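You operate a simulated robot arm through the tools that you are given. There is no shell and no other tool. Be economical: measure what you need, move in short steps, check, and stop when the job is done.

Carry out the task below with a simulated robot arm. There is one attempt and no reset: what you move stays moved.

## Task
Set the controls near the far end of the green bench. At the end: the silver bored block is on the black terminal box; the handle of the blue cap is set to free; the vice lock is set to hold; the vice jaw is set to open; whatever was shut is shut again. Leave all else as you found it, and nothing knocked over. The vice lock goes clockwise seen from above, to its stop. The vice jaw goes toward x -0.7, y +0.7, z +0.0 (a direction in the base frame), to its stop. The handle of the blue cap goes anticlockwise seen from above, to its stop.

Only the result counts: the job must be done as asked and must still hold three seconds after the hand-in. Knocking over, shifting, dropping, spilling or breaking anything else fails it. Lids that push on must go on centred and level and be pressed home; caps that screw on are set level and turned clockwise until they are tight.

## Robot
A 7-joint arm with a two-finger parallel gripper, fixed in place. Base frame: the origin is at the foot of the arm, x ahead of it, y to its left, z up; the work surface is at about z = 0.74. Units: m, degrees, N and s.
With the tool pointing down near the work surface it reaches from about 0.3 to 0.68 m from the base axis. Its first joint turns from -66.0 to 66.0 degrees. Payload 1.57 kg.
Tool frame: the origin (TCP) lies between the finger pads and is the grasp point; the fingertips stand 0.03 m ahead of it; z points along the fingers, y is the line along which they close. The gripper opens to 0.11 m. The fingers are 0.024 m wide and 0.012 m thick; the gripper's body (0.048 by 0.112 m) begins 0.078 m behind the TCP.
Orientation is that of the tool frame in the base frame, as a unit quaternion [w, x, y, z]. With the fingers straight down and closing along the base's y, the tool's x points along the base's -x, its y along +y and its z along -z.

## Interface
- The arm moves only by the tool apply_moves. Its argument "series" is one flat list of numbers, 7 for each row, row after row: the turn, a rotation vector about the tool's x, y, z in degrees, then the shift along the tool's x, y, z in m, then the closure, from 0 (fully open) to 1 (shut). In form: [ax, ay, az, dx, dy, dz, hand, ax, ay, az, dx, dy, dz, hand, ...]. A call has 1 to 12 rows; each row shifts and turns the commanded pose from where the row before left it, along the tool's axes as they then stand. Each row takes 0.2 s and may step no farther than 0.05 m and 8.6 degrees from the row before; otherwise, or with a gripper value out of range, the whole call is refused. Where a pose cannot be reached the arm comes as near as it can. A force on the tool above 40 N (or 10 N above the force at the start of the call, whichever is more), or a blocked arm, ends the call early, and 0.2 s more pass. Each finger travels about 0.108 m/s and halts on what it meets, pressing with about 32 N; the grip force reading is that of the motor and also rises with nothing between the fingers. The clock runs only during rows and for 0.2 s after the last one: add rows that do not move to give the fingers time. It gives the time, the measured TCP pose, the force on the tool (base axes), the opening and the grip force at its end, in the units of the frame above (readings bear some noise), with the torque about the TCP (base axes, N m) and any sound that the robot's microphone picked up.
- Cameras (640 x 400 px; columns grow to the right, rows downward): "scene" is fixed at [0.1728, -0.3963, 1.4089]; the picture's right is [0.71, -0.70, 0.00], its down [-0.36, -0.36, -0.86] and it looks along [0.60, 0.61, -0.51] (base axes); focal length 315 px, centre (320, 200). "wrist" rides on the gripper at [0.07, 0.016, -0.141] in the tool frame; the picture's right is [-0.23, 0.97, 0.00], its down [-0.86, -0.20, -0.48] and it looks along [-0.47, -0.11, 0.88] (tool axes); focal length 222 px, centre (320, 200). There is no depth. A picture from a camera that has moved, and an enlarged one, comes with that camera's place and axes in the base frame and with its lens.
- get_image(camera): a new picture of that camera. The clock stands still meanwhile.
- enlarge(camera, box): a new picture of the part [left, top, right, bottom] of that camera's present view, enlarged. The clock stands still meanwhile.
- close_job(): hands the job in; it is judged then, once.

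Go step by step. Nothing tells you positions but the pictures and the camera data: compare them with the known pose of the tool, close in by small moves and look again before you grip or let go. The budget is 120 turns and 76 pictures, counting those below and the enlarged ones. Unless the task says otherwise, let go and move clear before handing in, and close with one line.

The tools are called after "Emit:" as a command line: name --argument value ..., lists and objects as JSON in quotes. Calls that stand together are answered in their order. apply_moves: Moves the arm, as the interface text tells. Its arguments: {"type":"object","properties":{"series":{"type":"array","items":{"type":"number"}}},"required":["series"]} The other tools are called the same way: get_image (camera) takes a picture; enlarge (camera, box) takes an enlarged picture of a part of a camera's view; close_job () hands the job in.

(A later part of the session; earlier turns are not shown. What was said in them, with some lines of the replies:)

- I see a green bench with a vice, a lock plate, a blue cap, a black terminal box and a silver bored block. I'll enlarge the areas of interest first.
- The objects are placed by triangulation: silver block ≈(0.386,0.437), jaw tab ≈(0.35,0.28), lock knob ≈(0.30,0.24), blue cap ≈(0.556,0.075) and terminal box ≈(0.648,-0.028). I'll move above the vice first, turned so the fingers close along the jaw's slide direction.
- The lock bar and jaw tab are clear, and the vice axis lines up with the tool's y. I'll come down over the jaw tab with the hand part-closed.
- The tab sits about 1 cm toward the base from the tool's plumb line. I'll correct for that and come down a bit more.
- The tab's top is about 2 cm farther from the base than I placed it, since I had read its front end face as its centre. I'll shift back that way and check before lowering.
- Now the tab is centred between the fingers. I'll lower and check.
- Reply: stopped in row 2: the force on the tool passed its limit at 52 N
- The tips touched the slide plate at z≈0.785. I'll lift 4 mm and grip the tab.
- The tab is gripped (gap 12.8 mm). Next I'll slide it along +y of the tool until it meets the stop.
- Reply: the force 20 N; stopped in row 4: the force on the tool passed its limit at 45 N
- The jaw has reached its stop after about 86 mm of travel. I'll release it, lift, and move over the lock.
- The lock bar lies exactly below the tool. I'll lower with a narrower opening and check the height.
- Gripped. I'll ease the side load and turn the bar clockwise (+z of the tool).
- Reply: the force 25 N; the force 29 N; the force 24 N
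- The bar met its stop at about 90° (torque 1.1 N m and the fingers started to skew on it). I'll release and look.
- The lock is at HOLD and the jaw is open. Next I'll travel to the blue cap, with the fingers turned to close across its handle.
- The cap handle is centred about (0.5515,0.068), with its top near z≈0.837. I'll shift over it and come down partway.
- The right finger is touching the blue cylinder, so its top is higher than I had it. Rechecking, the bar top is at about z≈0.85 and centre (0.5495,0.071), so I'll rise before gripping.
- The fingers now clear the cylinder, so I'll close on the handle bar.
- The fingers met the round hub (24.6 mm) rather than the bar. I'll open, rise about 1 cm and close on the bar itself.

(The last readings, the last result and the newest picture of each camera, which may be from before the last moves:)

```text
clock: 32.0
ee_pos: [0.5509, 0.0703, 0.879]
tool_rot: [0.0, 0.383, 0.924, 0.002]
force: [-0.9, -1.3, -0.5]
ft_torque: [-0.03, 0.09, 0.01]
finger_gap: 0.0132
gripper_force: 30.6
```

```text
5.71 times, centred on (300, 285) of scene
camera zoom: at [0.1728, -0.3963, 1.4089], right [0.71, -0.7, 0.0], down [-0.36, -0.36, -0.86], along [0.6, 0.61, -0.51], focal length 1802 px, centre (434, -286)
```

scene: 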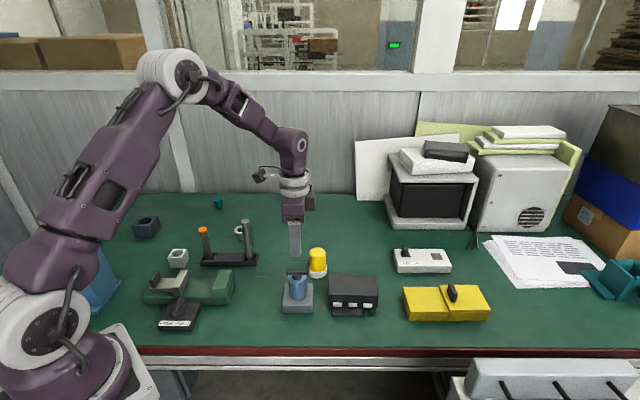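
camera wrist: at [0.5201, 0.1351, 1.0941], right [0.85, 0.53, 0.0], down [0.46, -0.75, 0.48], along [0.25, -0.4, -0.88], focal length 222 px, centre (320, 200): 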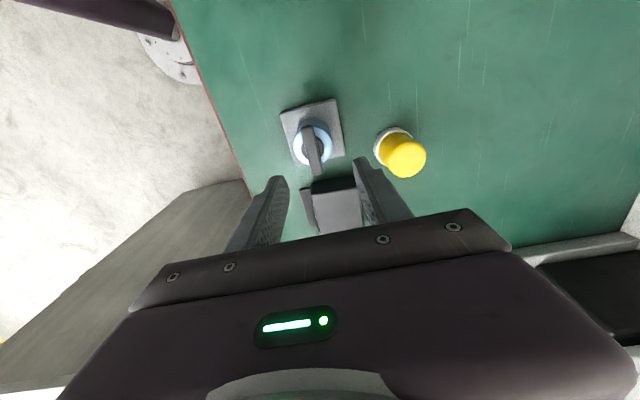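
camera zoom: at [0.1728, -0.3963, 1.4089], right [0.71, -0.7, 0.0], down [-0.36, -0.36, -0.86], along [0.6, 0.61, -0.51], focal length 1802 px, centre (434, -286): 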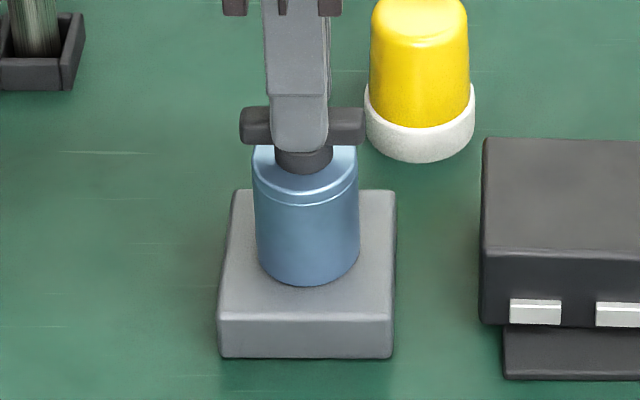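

The bar is gripped (13.2 mm). Now I'll turn it anticlockwise, −z of the tool.

Emit:
apply_moves --series '[0, 0, -7, 0, 0, 0, 0.95, 0, 0, -7, 0, 0, 0, 0.95, 0, 0, -7, 0, 0, 0, 0.95, 0, 0, -7, 0, 0, 0, 0.95]'

Emit:
enlarge --camera "scene" --box '[270, 250, 330, 320]'

```text
clock: 33.0
ee_pos: [0.5506, 0.0709, 0.8783]
tool_rot: [0.0, 0.146, 0.989, 0.001]
force: [-0.8, 1.4, 0.4]
ft_torque: [0.01, 0.01, 0.0]
finger_gap: 0.0134
gripper_force: 29.7
```

```text
5.71 times, centred on (300, 285) of scene
camera zoom: at [0.1729, -0.3963, 1.4089], right [0.71, -0.7, 0.0], down [-0.36, -0.36, -0.86], along [0.6, 0.61, -0.51], focal length 1802 px, centre (434, -286)
```

zoom: 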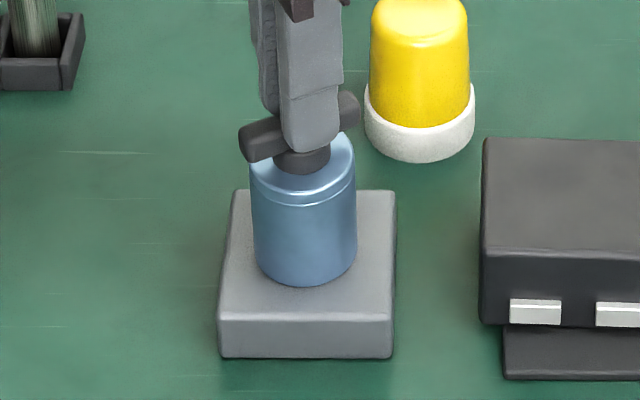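

Emit:
apply_moves --series '[0, 0, -7, 0, 0, 0, 0.95, 0, 0, -7, 0, 0, 0, 0.95, 0, 0, -7, 0, 0, 0, 0.95]'

Emit:
enlarge --camera "scene" --box '[270, 250, 330, 320]'

```text
clock: 33.8
ee_pos: [0.5503, 0.0699, 0.8782]
tool_rot: [0.002, -0.037, 0.999, 0.002]
force: [-0.6, 2.1, 21.1]
ft_torque: [0.0, 0.45, -0.02]
finger_gap: 0.0133
gripper_force: 30.6
```

```text
5.71 times, centred on (300, 285) of scene
camera zoom: at [0.1725, -0.3963, 1.4089], right [0.71, -0.7, 0.0], down [-0.36, -0.36, -0.86], along [0.61, 0.61, -0.51], focal length 1802 px, centre (434, -286)
```

zoom: 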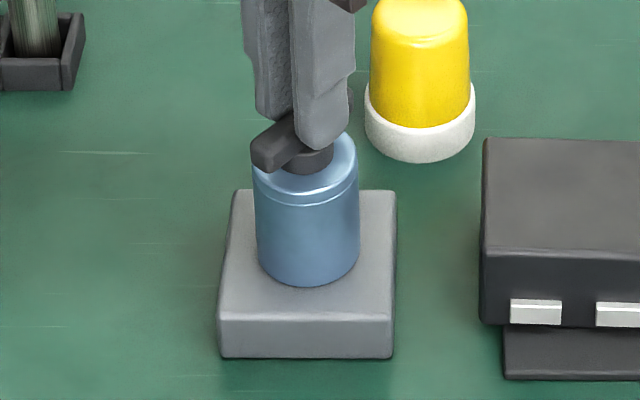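

Emit:
apply_moves --series '[0, 0, -6, 0, 0, -0.0005, 0.95, 0, 0, -6, 0, 0, 0, 0.95, 0, 0, -6, 0, 0, 0, 0.95]'

Emit:
enlarge --camera "scene" --box '[270, 250, 330, 320]'

```text
clock: 34.6
ee_pos: [0.5514, 0.0714, 0.8765]
tool_rot: [0.001, -0.192, 0.981, 0.0]
force: [3.1, -0.9, 5.8]
ft_torque: [0.03, -0.18, 0.02]
finger_gap: 0.0134
gripper_force: 30.1
```

```text
5.71 times, centred on (300, 285) of scene
camera zoom: at [0.1728, -0.3963, 1.4089], right [0.71, -0.7, 0.0], down [-0.36, -0.36, -0.86], along [0.61, 0.61, -0.51], focal length 1802 px, centre (434, -286)
```

zoom: 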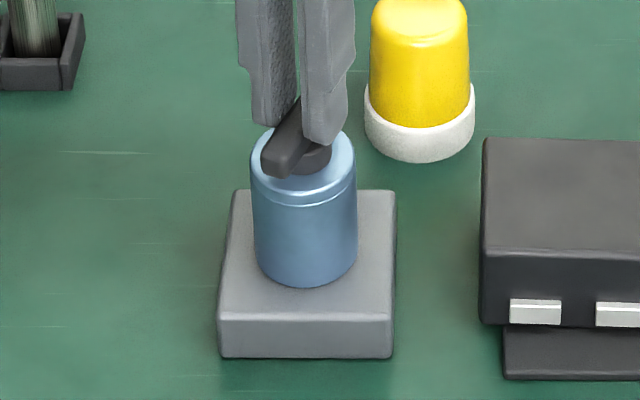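

Emit:
apply_moves --series '[0, 0, -6, 0, 0, 0, 0.95, 0, 0, -6, 0, 0, 0, 0.95, 0, 0, -6, 0, 0, 0, 0.95, 0, 0, -5, 0, 0, 0, 0.95]'

Emit:
enlarge --camera "scene" --box '[270, 250, 330, 320]'

```text
clock: 35.6
ee_pos: [0.5497, 0.0706, 0.8782]
tool_rot: [0.003, -0.383, 0.924, 0.001]
force: [-0.7, 2.0, 22.9]
ft_torque: [-0.15, 0.22, -0.04]
finger_gap: 0.0134
gripper_force: 30.0
```

```text
5.71 times, centred on (300, 285) of scene
camera zoom: at [0.1724, -0.3963, 1.4089], right [0.71, -0.7, 0.0], down [-0.36, -0.36, -0.86], along [0.61, 0.61, -0.51], focal length 1802 px, centre (434, -286)
```

zoom: 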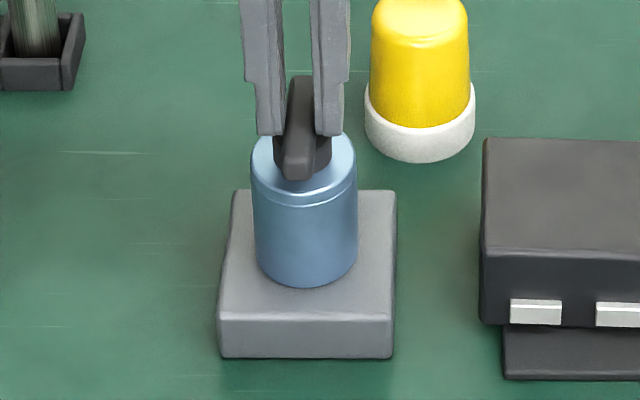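

Emit:
apply_moves --series '[0, 0, -5, 0, 0, -0.0005, 0.95, 0, 0, -5, 0, 0, 0, 0.95, 0, 0, -5, 0, 0, 0, 0.95]'

Emit:
enlarge --camera "scene" --box '[270, 250, 330, 320]'

```text
clock: 36.4
ee_pos: [0.5492, 0.0697, 0.8776]
tool_rot: [0.0, -0.501, 0.865, 0.0]
force: [-1.0, -1.1, -0.4]
ft_torque: [-0.01, -0.01, 0.02]
finger_gap: 0.013
gripper_force: 30.3
```

```text
5.71 times, centred on (300, 285) of scene
camera zoom: at [0.1729, -0.3963, 1.4089], right [0.71, -0.7, 0.0], down [-0.36, -0.36, -0.86], along [0.6, 0.61, -0.51], focal length 1802 px, centre (434, -286)
```

zoom: 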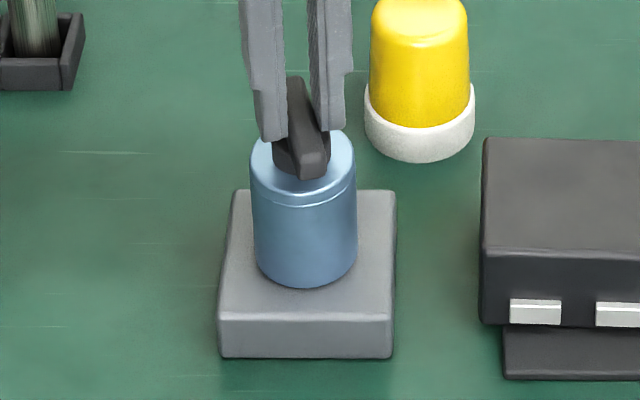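

Emit:
apply_moves --series '[0, 0, -5, 0, 0, 0, 0.95, 0, 0, -5, 0, 0, 0, 0.95, 0, 0, -5, 0, 0, 0, 0.95]'

Emit:
enlarge --camera "wrist" --box '[240, 100, 400, 220]'

```text
clock: 37.2
ee_pos: [0.5503, 0.0697, 0.8785]
tool_rot: [0.002, -0.609, 0.793, 0.001]
force: [0.5, 0.6, 0.1]
ft_torque: [-0.01, 0.01, -0.04]
finger_gap: 0.0131
gripper_force: 30.0
```

```text
3.33 times, centred on (320, 160) of wrist
camera zoom: at [0.5157, 0.0067, 1.0205], right [-0.88, 0.47, 0.0], down [0.41, 0.77, 0.48], along [0.23, 0.43, -0.88], focal length 740 px, centre (320, 333)
```

zoom: 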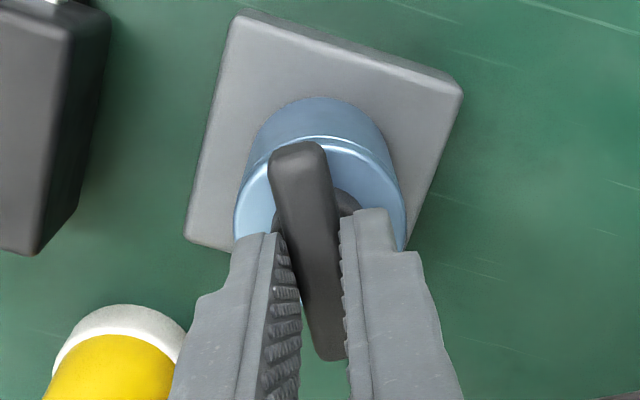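

No stop has shown after about 120°, and the forces are nearly zero, so the whole cap may be turning with the handle. I'll look closely at the cap's surface before and after a small turn.

Emit:
enlarge --camera "scene" --box '[285, 265, 317, 303]'

Emit:
apply_moves --series '[0, 0, -5, 0, 0, 0, 0.95, 0, 0, -5, 0, 0, 0, 0.95, 0, 0, -5, 0, 0, 0, 0.95, 0, 0, -5, 0, 0, 0, 0.95]'

Emit:
enlarge --camera "scene" --box '[285, 265, 317, 303]'

```text
10.53 times, centred on (301, 284) of scene
camera zoom: at [0.1729, -0.3963, 1.4089], right [0.71, -0.7, 0.0], down [-0.36, -0.36, -0.86], along [0.6, 0.61, -0.51], focal length 3320 px, centre (520, -684)
```

zoom: 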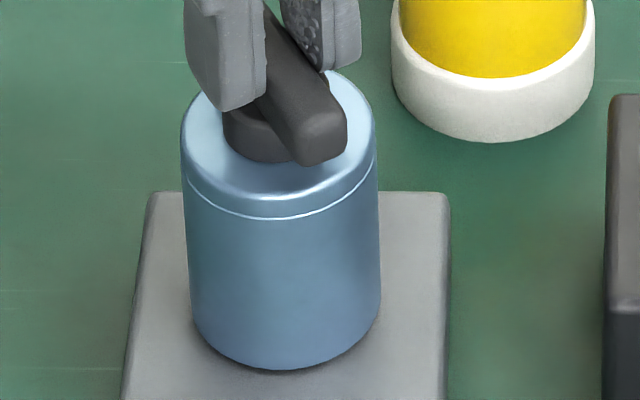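

```text
clock: 38.2
ee_pos: [0.5499, 0.0694, 0.879]
tool_rot: [-0.002, 0.739, -0.674, 0.0]
force: [0.3, -0.1, -0.2]
ft_torque: [0.02, 0.0, 0.01]
finger_gap: 0.0133
gripper_force: 30.3
```

```text
10.53 times, centred on (301, 284) of scene
camera zoom: at [0.1729, -0.3963, 1.4089], right [0.71, -0.7, 0.0], down [-0.36, -0.36, -0.86], along [0.6, 0.61, -0.51], focal length 3320 px, centre (520, -684)
```

zoom: 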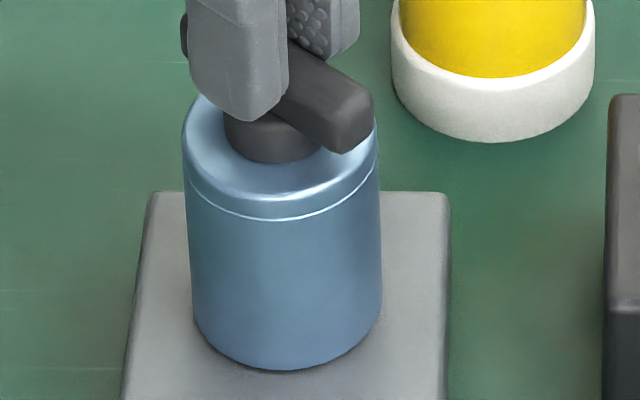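

The cap shifts slightly with the tool, so it's loose in its seat. I'll press down gently to seat it, so friction holds the cap while I turn a bit further and watch the torque.

Emit:
apply_moves --series '[0, 0, 0, 0, 0, 0.001, 0.95, 0, 0, 0, 0, 0, 0.001, 0.95]'

```text
clock: 38.8
ee_pos: [0.5511, 0.0698, 0.877]
tool_rot: [-0.003, 0.737, -0.675, 0.0]
force: [-5.0, -1.0, 23.2]
ft_torque: [-0.06, 0.15, -0.02]
finger_gap: 0.0134
gripper_force: 30.2
```

Emit:
apply_moves --series '[0, 0, -4, 0, 0, 0, 0.95, 0, 0, -4, 0, 0, 0, 0.95, 0, 0, -4, 0, 0, 0, 0.95]'

```text
clock: 39.6
ee_pos: [0.55, 0.0711, 0.8766]
tool_rot: [-0.002, 0.804, -0.594, 0.0]
force: [1.2, 1.9, 3.8]
ft_torque: [0.21, 0.0, -0.03]
finger_gap: 0.0134
gripper_force: 30.0
```

Emit:
apply_moves --series '[0, 0, 0, 0, 0, 0.001, 0.95, 0, 0, -4, 0, 0, 0, 0.95]'

Emit:
apply_moves --series '[0, 0, -4, 0, 0, 0.0005, 0.95]'

Emit:
apply_moves --series '[0, 0, -4, 0, 0, 0, 0.95]'

Emit:
enlarge --camera "scene" --box '[275, 255, 327, 317]'

```text
clock: 40.2
ee_pos: [0.5497, 0.069, 0.8752]
tool_rot: [-0.003, 0.825, -0.565, 0.0]
force: [0.3, 3.2, 9.0]
ft_torque: [0.37, 0.14, -0.08]
finger_gap: 0.0131
gripper_force: 29.9
```

```text
clock: 40.6
ee_pos: [0.5491, 0.0699, 0.8756]
tool_rot: [-0.003, 0.843, -0.537, 0.0]
force: [-1.8, 4.1, 19.9]
ft_torque: [0.3, 0.34, -0.2]
finger_gap: 0.0132
gripper_force: 30.2
```

```text
clock: 41.0
ee_pos: [0.5509, 0.0696, 0.8753]
tool_rot: [-0.001, 0.862, -0.507, -0.001]
force: [-1.7, -1.2, 16.6]
ft_torque: [-0.12, 0.04, -0.19]
finger_gap: 0.0131
gripper_force: 30.0
```

```text
6.45 times, centred on (301, 286) of scene
camera zoom: at [0.1725, -0.3964, 1.4089], right [0.71, -0.7, 0.0], down [-0.36, -0.36, -0.86], along [0.61, 0.61, -0.51], focal length 2035 px, centre (443, -355)
```

zoom: 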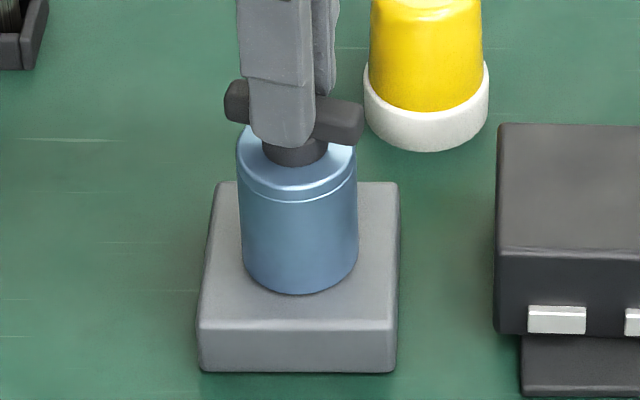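

Under a 15–20 N press the torque rose to −0.2 N m, so the handle is at its stop and the cap is only slipping in its seat. It's pressed home, so I'll release gently and lift.

Emit:
apply_moves --series '[0, 0, 0, 0, 0, -0.0005, 0.95, 0, 0, 0, 0, 0, 0, 0.8, 0, 0, 0, 0, 0, 0, 0.6, 0, 0, 0, 0, 0, 0, 0.6, 0, 0, 0, 0, 0, -0.03, 0.6, 0, 0, 0, 0, 0, -0.04, 0.6, 0, 0, 0, 0, 0, -0.04, 0.6]'

Emit:
enlarge --camera "scene" --box '[275, 255, 327, 317]'

Emit:
enlarge --camera "wrist" --box '[240, 90, 400, 190]'

```text
clock: 42.6
ee_pos: [0.5515, 0.0707, 0.9869]
tool_rot: [-0.003, 0.862, -0.507, 0.0]
force: [-0.1, 0.3, 0.8]
ft_torque: [0.0, 0.0, 0.0]
finger_gap: 0.0439
gripper_force: 0.0
```

```text
6.45 times, centred on (301, 286) of scene
camera zoom: at [0.1728, -0.3963, 1.4089], right [0.71, -0.7, 0.0], down [-0.36, -0.36, -0.86], along [0.6, 0.61, -0.51], focal length 2035 px, centre (443, -355)
```

zoom: 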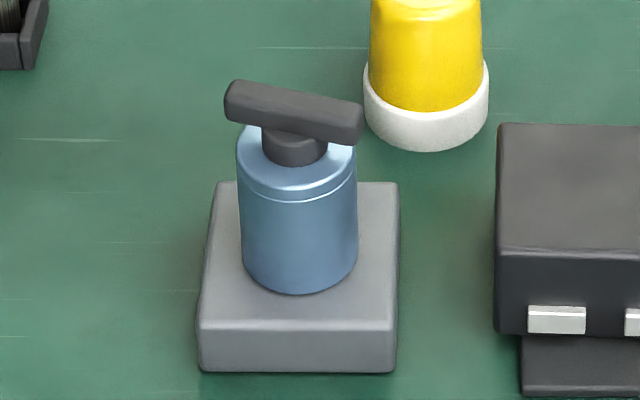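

```text
4.00 times, centred on (320, 140) of wrist
camera zoom: at [0.5699, 0.0022, 1.1287], right [-0.96, -0.27, 0.0], down [-0.24, 0.84, 0.48], along [-0.13, 0.46, -0.88], focal length 888 px, centre (320, 440)
```

zoom: 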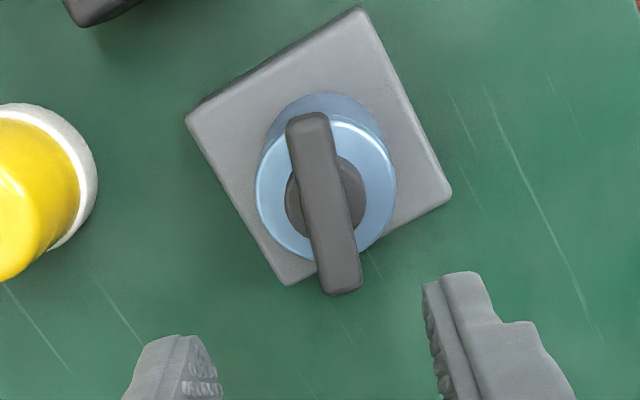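

The cap sits level and the handle is fully turned. Next is the silver block, for which I'll turn the tool to yaw −45° so that the gripper's wide side stays away from the rod rack.

Emit:
apply_moves --series '[0, 0, 8.2, 0, 0, 0, 0.4, 0, 0, 8.2, 0, 0, 0, 0.4, 0, 0, 8.2, 0, 0, 0, 0.4, 0, 0, 8.2, 0, 0, 0, 0.4, 0, 0, 8.2, 0, 0, 0, 0.4, 0, 0, 8.2, 0, 0, 0, 0.4, 0, 0, 8.2, 0, 0, 0, 0.4, 0, 0, 8.2, 0, 0, 0, 0.4, 0, 0, 8.2, 0, 0, 0, 0.4, 0, 0, 8.2, 0, 0, 0, 0.4]'

Emit:
apply_moves --series '[0, 0, 8.2, 0, 0, 0, 0.4, 0, 0, 8.2, 0, 0, 0, 0.4, 0, 0, 8.2, 0, 0, 0, 0.4, 0, 0, 8.2, 0, 0, 0, 0.4, 0, 0, 8.2, 0, 0, 0, 0.4, 0, 0, 8.2, 0, 0, 0, 0.4, 0, 0, 8.2, 0, 0, 0, 0.4, 0, 0, 8.2, 0, 0, 0, 0.4, 0, 0, 8.2, 0, 0, 0, 0.4, 0, 0, 8.2, 0, 0, 0, 0.4]'

```text
clock: 44.8
ee_pos: [0.5506, 0.0707, 0.9833]
tool_rot: [0.002, -0.316, 0.949, 0.001]
force: [0.8, 0.7, -0.7]
ft_torque: [-0.02, 0.03, 0.03]
finger_gap: 0.0658
gripper_force: 0.1
```

```text
clock: 47.0
ee_pos: [0.5498, 0.0725, 0.9855]
tool_rot: [-0.001, 0.384, 0.924, 0.002]
force: [0.1, 0.0, 0.1]
ft_torque: [0.04, 0.0, 0.04]
finger_gap: 0.0659
gripper_force: 0.1
```

Emit:
apply_moves --series '[0, 0, 0, 0.0416, 0.0158, 0, 0.36, 0, 0, 0, 0.0416, 0.0158, 0, 0.36, 0, 0, 0, 0.0416, 0.0158, 0, 0.36, 0, 0, 0, 0.0416, 0.0158, 0, 0.36, 0, 0, 0, 0.0416, 0.0158, 0, 0.36, 0, 0, 0, 0.0416, 0.0158, 0, 0.36, 0, 0, 0, 0.0416, 0.0158, 0, 0.36, 0, 0, 0, 0.0416, 0.0158, 0, 0.36, 0, 0, 0, 0.0416, 0.0158, 0, 0.36]'

Emit:
get_image --camera "wrist"

Emit:
enlarge --camera "scene" --box '[120, 180, 280, 300]'

```text
clock: 49.0
ee_pos: [0.3854, 0.4371, 0.9863]
tool_rot: [0.0, 0.382, 0.924, 0.002]
force: [-0.7, 0.2, -0.8]
ft_torque: [0.0, -0.04, 0.03]
finger_gap: 0.0705
gripper_force: 0.0
```

```text
23 pictures are left
camera wrist: at [0.347, 0.4975, 1.1289], right [0.85, 0.53, 0.0], down [0.46, -0.75, 0.48], along [0.25, -0.4, -0.88], focal length 222 px, centre (320, 200)
```

wrist: 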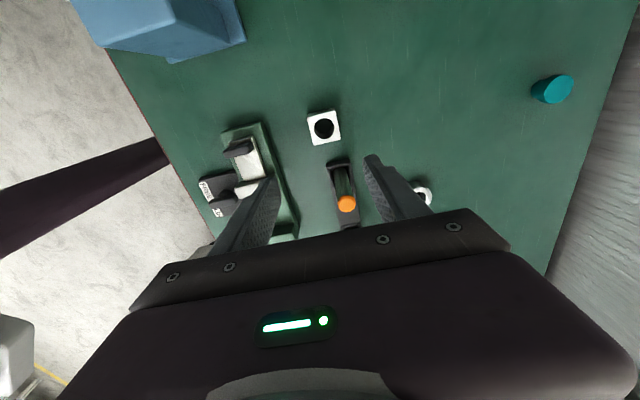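

```text
3.33 times, centred on (200, 240) of scene
camera zoom: at [0.1728, -0.3963, 1.4089], right [0.71, -0.7, 0.0], down [-0.36, -0.36, -0.86], along [0.61, 0.61, -0.51], focal length 1051 px, centre (720, 67)
```

zoom: 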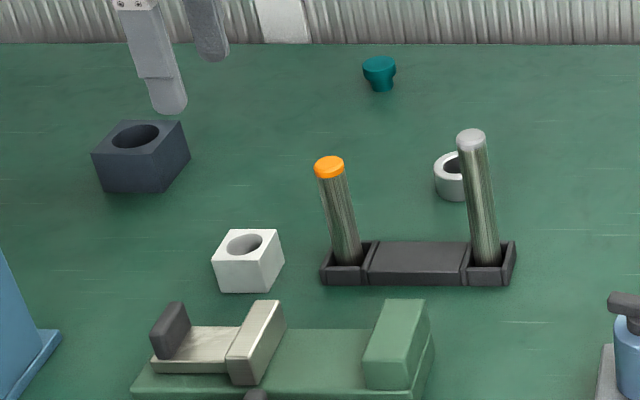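

Emit:
apply_moves --series '[0, 0, 0, 0.0015, 0.002, 0.045, 0.36, 0, 0, 0, 0.0015, 0.002, 0.045, 0.36, 0, 0, 0, 0.001, 0.002, 0.045, 0.36, 0, 0, 0, 0, 0, 0.02, 0.36]'

Emit:
get_image --camera "wrist"

Emit:
enlarge --camera "scene" --box '[140, 210, 240, 290]'

```text
clock: 50.0
ee_pos: [0.3884, 0.4442, 0.8307]
tool_rot: [-0.001, 0.383, 0.924, 0.001]
force: [0.9, 0.0, -0.1]
ft_torque: [-0.04, -0.02, 0.03]
finger_gap: 0.0704
gripper_force: 0.1
```

```text
21 pictures are left
camera wrist: at [0.3491, 0.504, 0.9741], right [0.85, 0.53, 0.0], down [0.46, -0.75, 0.48], along [0.25, -0.4, -0.88], focal length 222 px, centre (320, 200)
```

wrist: 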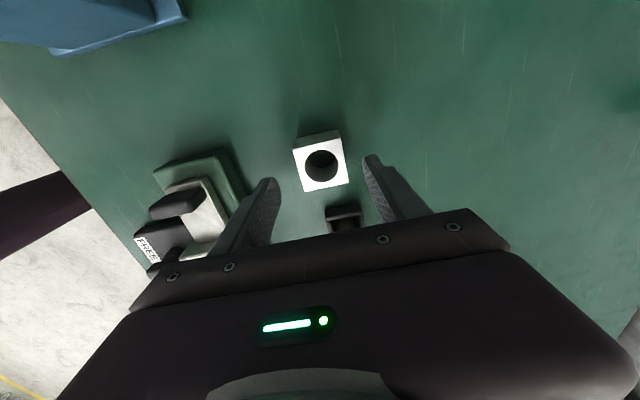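

```text
5.00 times, centred on (190, 250) of scene
camera zoom: at [0.1728, -0.3963, 1.4089], right [0.71, -0.7, 0.0], down [-0.36, -0.36, -0.86], along [0.6, 0.61, -0.51], focal length 1577 px, centre (970, -50)
```

zoom: 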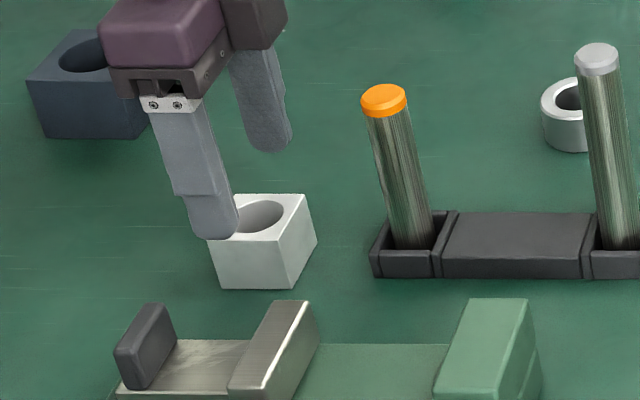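

Centred over the block. I'll descend and grip.

Emit:
apply_moves --series '[0, 0, 0, 0, 0, 0.025, 0.36, 0, 0, 0, 0, 0, 0.02, 0.36, 0, 0, 0, 0, 0, 0.008, 0.36, 0, 0, 0, 0, 0, 0, 0.5, 0, 0, 0, 0, 0, 0, 0.7, 0, 0, 0, 0, 0, 0, 0.7, 0, 0, 0, 0, 0, 0, 0.7]'

Emit:
enlarge --camera "scene" --box '[140, 210, 240, 290]'

```text
clock: 51.6
ee_pos: [0.3875, 0.4433, 0.7784]
tool_rot: [0.0, 0.382, 0.924, 0.002]
force: [1.0, 1.1, 0.3]
ft_torque: [0.03, 0.0, 0.0]
finger_gap: 0.0433
gripper_force: 32.2
```

```text
5.00 times, centred on (190, 250) of scene
camera zoom: at [0.1729, -0.3963, 1.4089], right [0.71, -0.7, 0.0], down [-0.36, -0.36, -0.86], along [0.6, 0.61, -0.51], focal length 1577 px, centre (970, -50)
```

zoom: 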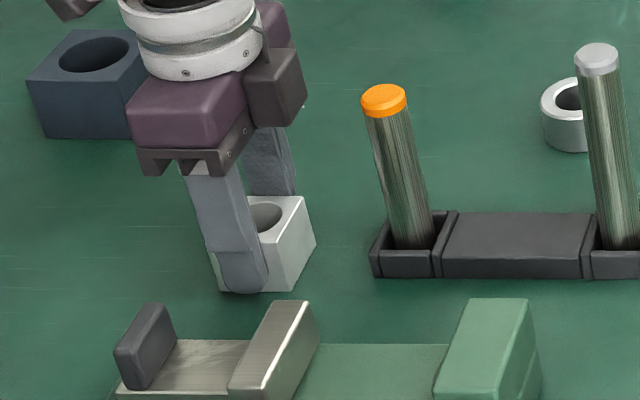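

The block is gripped (43 mm). I'll lift it and carry it high over to the terminal box.

Emit:
apply_moves --series '[0, 0, 0, 0, 0, -0.03, 0.7, 0, 0, 0, 0, 0, -0.045, 0.7, 0, 0, 0, 0, 0, -0.045, 0.7, 0, 0, 0, 0, 0, -0.045, 0.7, 0, 0, 0, 0, 0, -0.02, 0.7]'

Emit:
apply_moves --series '[0, 0, 0, -0.0431, -0.0121, 0, 0.7, 0, 0, 0, -0.0431, -0.0121, 0, 0.7, 0, 0, 0, -0.0431, -0.0121, 0, 0.7, 0, 0, 0, -0.0431, -0.0121, 0, 0.7, 0, 0, 0, -0.0431, -0.0121, 0, 0.7, 0, 0, 0, -0.0431, -0.0121, 0, 0.7, 0, 0, 0, -0.0431, -0.0121, 0, 0.7, 0, 0, 0, -0.0431, -0.0121, 0, 0.7, 0, 0, 0, -0.0431, -0.0121, 0, 0.7, 0, 0, 0, -0.0431, -0.0121, 0, 0.7, 0, 0, 0, -0.0431, -0.0121, 0, 0.7, 0, 0, 0, -0.0431, -0.0121, 0, 0.7]'

Emit:
get_image --camera "wrist"

Emit:
enlarge --camera "scene" --box '[250, 180, 410, 330]'

```text
clock: 52.8
ee_pos: [0.3872, 0.4407, 0.9613]
tool_rot: [0.0, 0.383, 0.924, 0.001]
force: [0.0, 0.5, -1.7]
ft_torque: [0.02, 0.0, 0.0]
finger_gap: 0.0433
gripper_force: 31.9
```

```text
clock: 55.4
ee_pos: [0.651, -0.0237, 0.9631]
tool_rot: [0.0, 0.383, 0.924, 0.002]
force: [0.0, -1.0, -1.7]
ft_torque: [0.04, 0.02, -0.01]
finger_gap: 0.0433
gripper_force: 31.9
```

```text
18 pictures are left
camera wrist: at [0.6127, 0.0364, 1.1059], right [0.85, 0.53, 0.0], down [0.46, -0.75, 0.48], along [0.25, -0.4, -0.88], focal length 222 px, centre (320, 200)
```

wrist: 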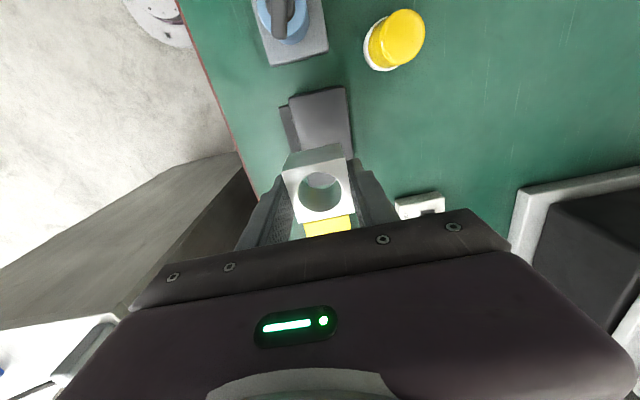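

```text
2.67 times, centred on (330, 255) of scene
camera zoom: at [0.1729, -0.3963, 1.4089], right [0.71, -0.7, 0.0], down [-0.36, -0.36, -0.86], along [0.6, 0.61, -0.51], focal length 841 px, centre (293, 53)
```

zoom: 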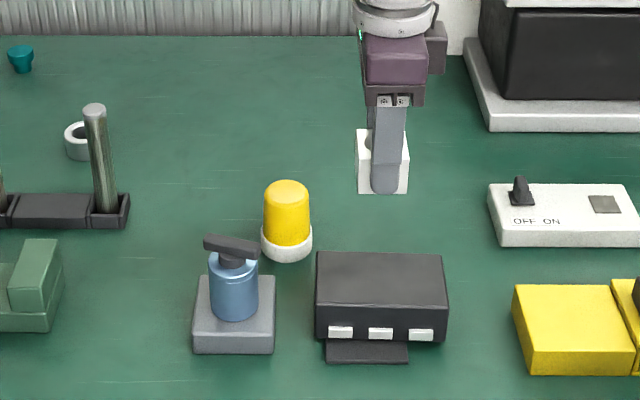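

I take the box top centre to be about (0.662,−0.022). I'll make a small shift and descend to just above it.

Emit:
apply_moves --series '[0, 0, 0, 0.001, 0.0025, 0.04, 0.7, 0, 0, 0, 0.001, 0.0025, 0.04, 0.7, 0, 0, 0, 0.001, 0.002, 0.025, 0.7]'

Emit:
enlarge --camera "wrist" --box '[200, 60, 440, 230]'

Emit:
enlarge --camera "scene" --box '[310, 230, 390, 330]'

```text
clock: 56.2
ee_pos: [0.6534, -0.0175, 0.8549]
tool_rot: [0.0, 0.383, 0.924, 0.002]
force: [-0.2, -0.2, -1.5]
ft_torque: [0.05, -0.02, -0.01]
finger_gap: 0.0436
gripper_force: 32.0
```

```text
2.35 times, centred on (320, 145) of wrist
camera zoom: at [0.6144, 0.0424, 0.9967], right [0.85, 0.53, 0.0], down [0.46, -0.75, 0.48], along [0.25, -0.4, -0.88], focal length 523 px, centre (320, 329)
```

zoom: 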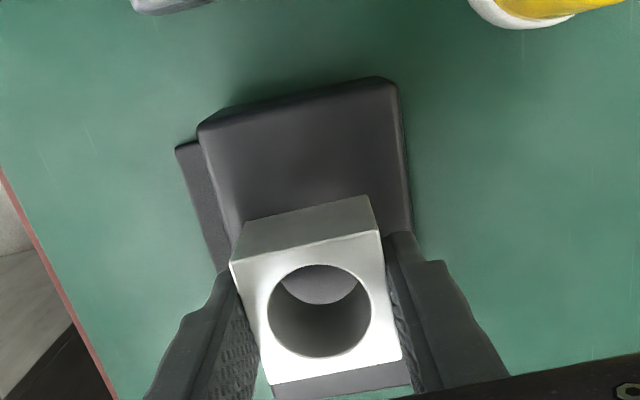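

```text
4.00 times, centred on (350, 280) of scene
camera zoom: at [0.1729, -0.3963, 1.4089], right [0.71, -0.7, 0.0], down [-0.36, -0.36, -0.86], along [0.6, 0.61, -0.51], focal length 1262 px, centre (200, -120)
```

zoom: 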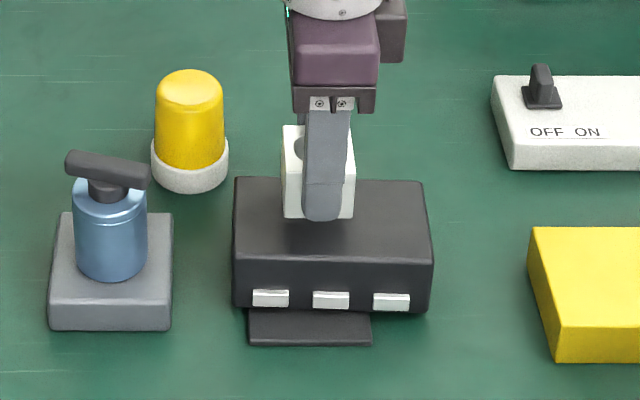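

Emit:
apply_moves --series '[0, 0, 0, 0, 0.003, 0.005, 0.7, 0, 0, 0, 0, 0, 0.005, 0.7, 0, 0, 0, 0, 0, 0.004, 0.7]'

Emit:
enlarge --camera "scene" --box '[320, 250, 380, 320]'

```text
clock: 57.0
ee_pos: [0.6561, -0.0161, 0.8424]
tool_rot: [0.0, 0.383, 0.924, 0.001]
force: [-0.2, 0.6, -2.4]
ft_torque: [-0.02, 0.0, 0.01]
finger_gap: 0.0432
gripper_force: 32.4
```

```text
5.71 times, centred on (350, 285) of scene
camera zoom: at [0.1729, -0.3963, 1.4089], right [0.71, -0.7, 0.0], down [-0.36, -0.36, -0.86], along [0.6, 0.61, -0.51], focal length 1802 px, centre (149, -286)
```

zoom: 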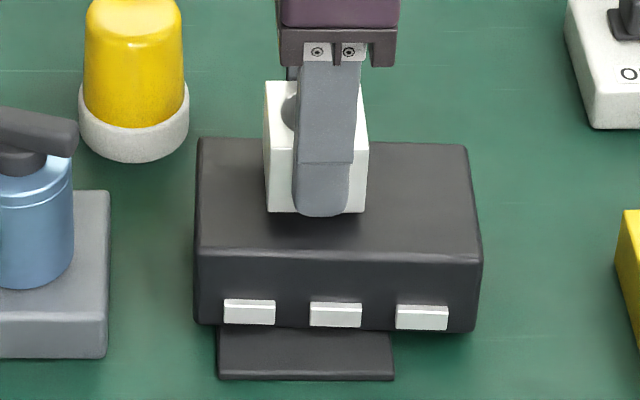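

Emit:
apply_moves --series '[0, 0, 0, 0, 0, 0.003, 0.7, 0, 0, 0, 0, 0, 0.003, 0.7]'

Emit:
apply_moves --series '[0, 0, 0, 0, 0, 0.003, 0.7]'

Emit:
enlarge --camera "scene" --box '[320, 250, 380, 320]'

```text
clock: 57.6
ee_pos: [0.6557, -0.0158, 0.8353]
tool_rot: [0.001, 0.383, 0.924, 0.002]
force: [0.1, 0.2, -1.5]
ft_torque: [-0.01, -0.03, -0.04]
finger_gap: 0.043
gripper_force: 32.4
```

```text
clock: 58.0
ee_pos: [0.6554, -0.015, 0.8341]
tool_rot: [0.001, 0.383, 0.924, 0.001]
force: [-3.3, 0.5, 12.9]
ft_torque: [-0.09, 0.47, -0.03]
finger_gap: 0.0433
gripper_force: 31.9
```

```text
5.71 times, centred on (350, 285) of scene
camera zoom: at [0.1725, -0.3963, 1.4089], right [0.71, -0.7, 0.0], down [-0.36, -0.36, -0.86], along [0.61, 0.61, -0.51], focal length 1802 px, centre (149, -286)
```

zoom: 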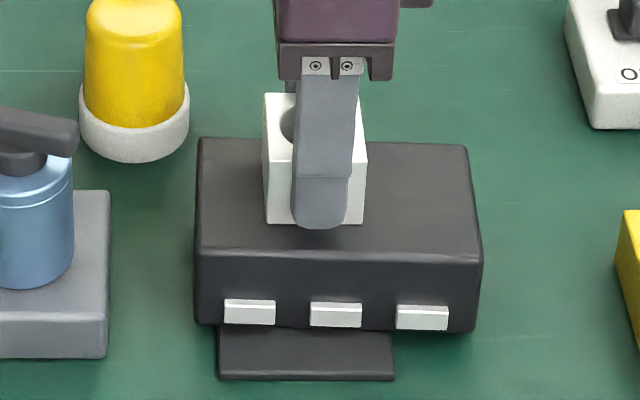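

Contact (13 N up), with the block well inside the top of the box. I'll release it and lift away.

Emit:
apply_moves --series '[0, 0, 0, 0, 0, -0.0005, 0.62, 0, 0, 0, 0, 0, 0, 0.5, 0, 0, 0, 0, 0, 0, 0.3, 0, 0, 0, 0, 0, 0, 0.3, 0, 0, 0, 0, 0, -0.03, 0.3, 0, 0, 0, 0, 0, -0.045, 0.3, 0, 0, 0, 0, 0, -0.045, 0.3, 0, 0, 0, 0, 0, -0.045, 0.3, 0, 0, 0, 0.03, -0.03, 0, 0.3, 0, 0, 0, 0.03, -0.03, 0, 0.3]'

Emit:
enlarge --camera "scene" --box '[260, 230, 390, 330]'

Emit:
get_image --camera "scene"

Emit:
enlarge --camera "scene" --box '[130, 200, 270, 340]'

```text
clock: 60.2
ee_pos: [0.5669, -0.0203, 0.9999]
tool_rot: [0.0, 0.383, 0.924, 0.003]
force: [-0.8, 0.2, 0.3]
ft_torque: [0.02, -0.01, 0.02]
finger_gap: 0.0773
gripper_force: 0.2
```

```text
4.00 times, centred on (325, 280) of scene
camera zoom: at [0.1728, -0.3963, 1.4089], right [0.71, -0.7, 0.0], down [-0.36, -0.36, -0.86], along [0.61, 0.61, -0.51], focal length 1262 px, centre (300, -120)
```

zoom: 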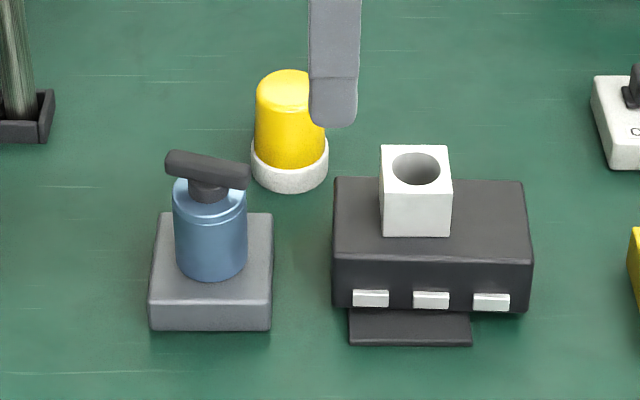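

```text
11 pictures are left
```

scene: 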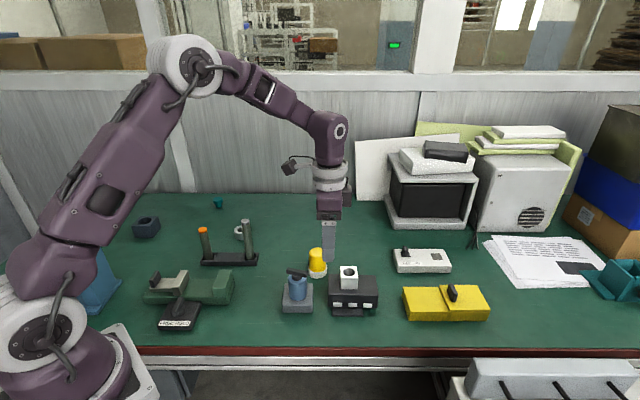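

```text
2.86 times, centred on (200, 270) of scene
camera zoom: at [0.1728, -0.3963, 1.4089], right [0.71, -0.7, 0.0], down [-0.36, -0.36, -0.86], along [0.61, 0.61, -0.51], focal length 901 px, centre (663, 0)
```

zoom: 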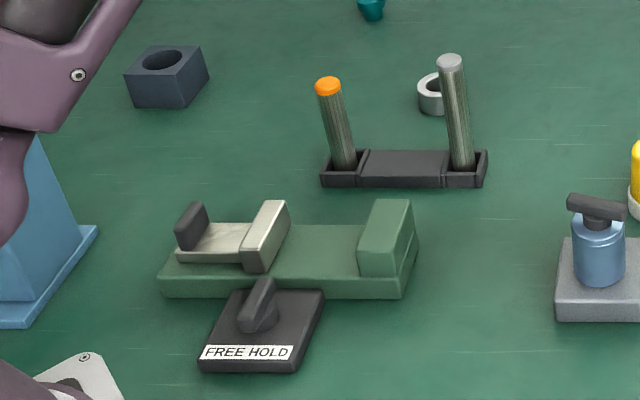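

Everything looks right. For the handle, I want firmer proof that it's at its stop, so I'll re-grip it and turn anticlockwise again under a light press.

Emit:
apply_moves --series '[0, 0, 8, 0, 0, 0, 0.55, 0, 0, 8, 0, 0, 0, 0.55, 0, 0, 0, 0.0437, 0.0145, 0, 0.55, 0, 0, 0, 0.0438, 0.0145, 0, 0.55, 0, 0, 0, 0, 0, 0.04, 0.55, 0, 0, 0, 0, 0, 0.04, 0.55]'

Emit:
enlarge --camera "wrist" --box '[220, 80, 420, 205]'

```text
clock: 61.6
ee_pos: [0.5548, 0.074, 0.9222]
tool_rot: [0.0, 0.507, 0.862, 0.001]
force: [0.4, -0.1, -0.9]
ft_torque: [0.01, 0.01, 0.01]
finger_gap: 0.0495
gripper_force: 0.2
```

```text
3.20 times, centred on (320, 142) of wrist
camera zoom: at [0.5338, 0.1423, 1.0645], right [0.96, 0.27, 0.0], down [0.24, -0.85, 0.48], along [0.13, -0.46, -0.88], focal length 711 px, centre (320, 384)
```

zoom: 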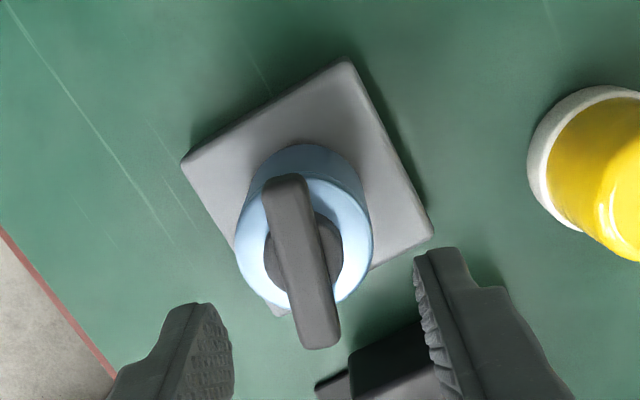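

Emit:
apply_moves --series '[0, 0, 0, -0.001, -0.003, 0.015, 0.55, 0, 0, 0, 0, -0.003, 0.015, 0.55, 0, 0, 0, 0, 0, 0.012, 0.55, 0, 0, 0, 0, 0, 0, 0.75, 0, 0, 0, 0, 0, 0, 0.95, 0, 0, 0, 0, 0, 0, 0.95]'

Emit:
apply_moves --series '[0, 0, 0, 0, 0, 0.001, 0.95, 0, 0, -4, 0, 0, 0, 0.95, 0, 0, -4, 0, 0, 0, 0.95]'

```text
clock: 63.0
ee_pos: [0.5485, 0.0702, 0.88]
tool_rot: [0.0, 0.508, 0.861, 0.002]
force: [-0.1, -0.5, 0.8]
ft_torque: [0.02, 0.02, 0.0]
finger_gap: 0.0131
gripper_force: 30.0
```

```text
clock: 63.8
ee_pos: [0.5497, 0.0702, 0.879]
tool_rot: [0.001, 0.445, 0.895, 0.003]
force: [1.5, 1.0, 21.9]
ft_torque: [-0.05, 0.11, -0.19]
finger_gap: 0.0133
gripper_force: 30.2
```

Emit:
apply_moves --series '[0, 0, -6, 0, 0, 0, 0.95, 0, 0, -6, 0, 0, 0, 0.95, 0, 0, -6, 0, 0, 0, 0.95, 0, 0, -6, 0, 0, 0, 0.95, 0, 0, -6, 0, 0, 0, 0.95]'

Emit:
apply_moves --series '[0, 0, -5, 0, 0, 0.0005, 0.95]'

```text
clock: 65.0
ee_pos: [0.5486, 0.0708, 0.8772]
tool_rot: [0.0, 0.199, 0.98, 0.001]
force: [-2.6, 0.4, 16.2]
ft_torque: [0.11, 0.25, -0.13]
finger_gap: 0.0131
gripper_force: 29.6
```

```text
clock: 65.4
ee_pos: [0.5487, 0.0719, 0.8756]
tool_rot: [0.002, 0.156, 0.988, 0.003]
force: [-1.7, 2.0, 18.9]
ft_torque: [0.05, 0.02, -0.17]
finger_gap: 0.0131
gripper_force: 29.8
```

The torque scales with the press (about 0.009 m × force) over another 40°, so this is seat friction of the cap, and the handle is against its stop. I'll release and clear away.

Emit:
apply_moves --series '[0, 0, 0, 0, 0, -0.0005, 0.95, 0, 0, 0, 0, 0, 0, 0.8, 0, 0, 0, 0, 0, 0, 0.6, 0, 0, 0, 0, 0, 0, 0.6, 0, 0, 0, 0, 0, -0.03, 0.6, 0, 0, 0, 0, 0, -0.04, 0.6, 0, 0, 0, 0, 0, -0.045, 0.6, 0, 0, 0, 0, 0, -0.045, 0.6, 0, 0, 0, 0.04, 0, 0, 0.6, 0, 0, 0, 0.04, 0, 0, 0.6]'

Emit:
enlarge --camera "scene" --box '[260, 230, 390, 330]'

Emit:
get_image --camera "scene"

```text
clock: 67.6
ee_pos: [0.4707, 0.096, 1.0396]
tool_rot: [0.0, 0.156, 0.988, 0.002]
force: [0.1, 0.6, 1.1]
ft_torque: [0.01, -0.01, 0.01]
finger_gap: 0.0442
gripper_force: 0.2
```

```text
4.00 times, centred on (325, 280) of scene
camera zoom: at [0.1728, -0.3963, 1.4089], right [0.71, -0.7, 0.0], down [-0.36, -0.36, -0.86], along [0.61, 0.61, -0.51], focal length 1262 px, centre (300, -120)
```

zoom: 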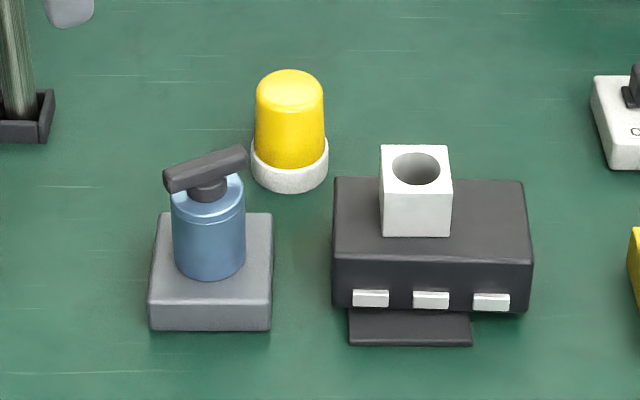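

```text
7 pictures are left
```

scene: 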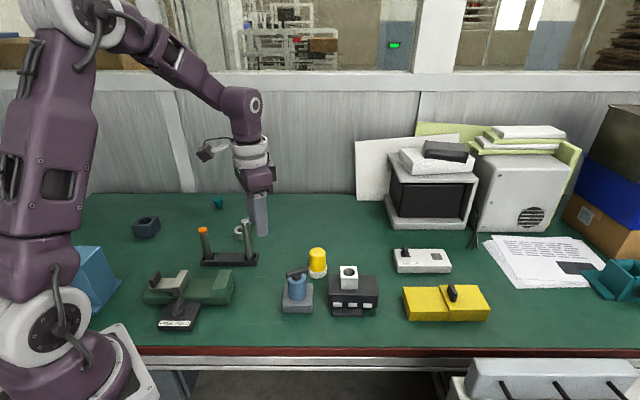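

The block is on the terminal box, the cap is seated level with its handle turned, the jaw is open, the lock is at HOLD, and the arm is clear. Handing in.

Emit:
close_job

```text
The job is handed in.
```

I handed the job in with the silver block on the black terminal box, the vice jaw open, the vice lock on HOLD and the cap handle turned to free. The handle's stop is inferred rather than felt as a hard stop: past about 90° the loose cap seems to have turned with the handle, so the cap itself has probably rotated in its seat.
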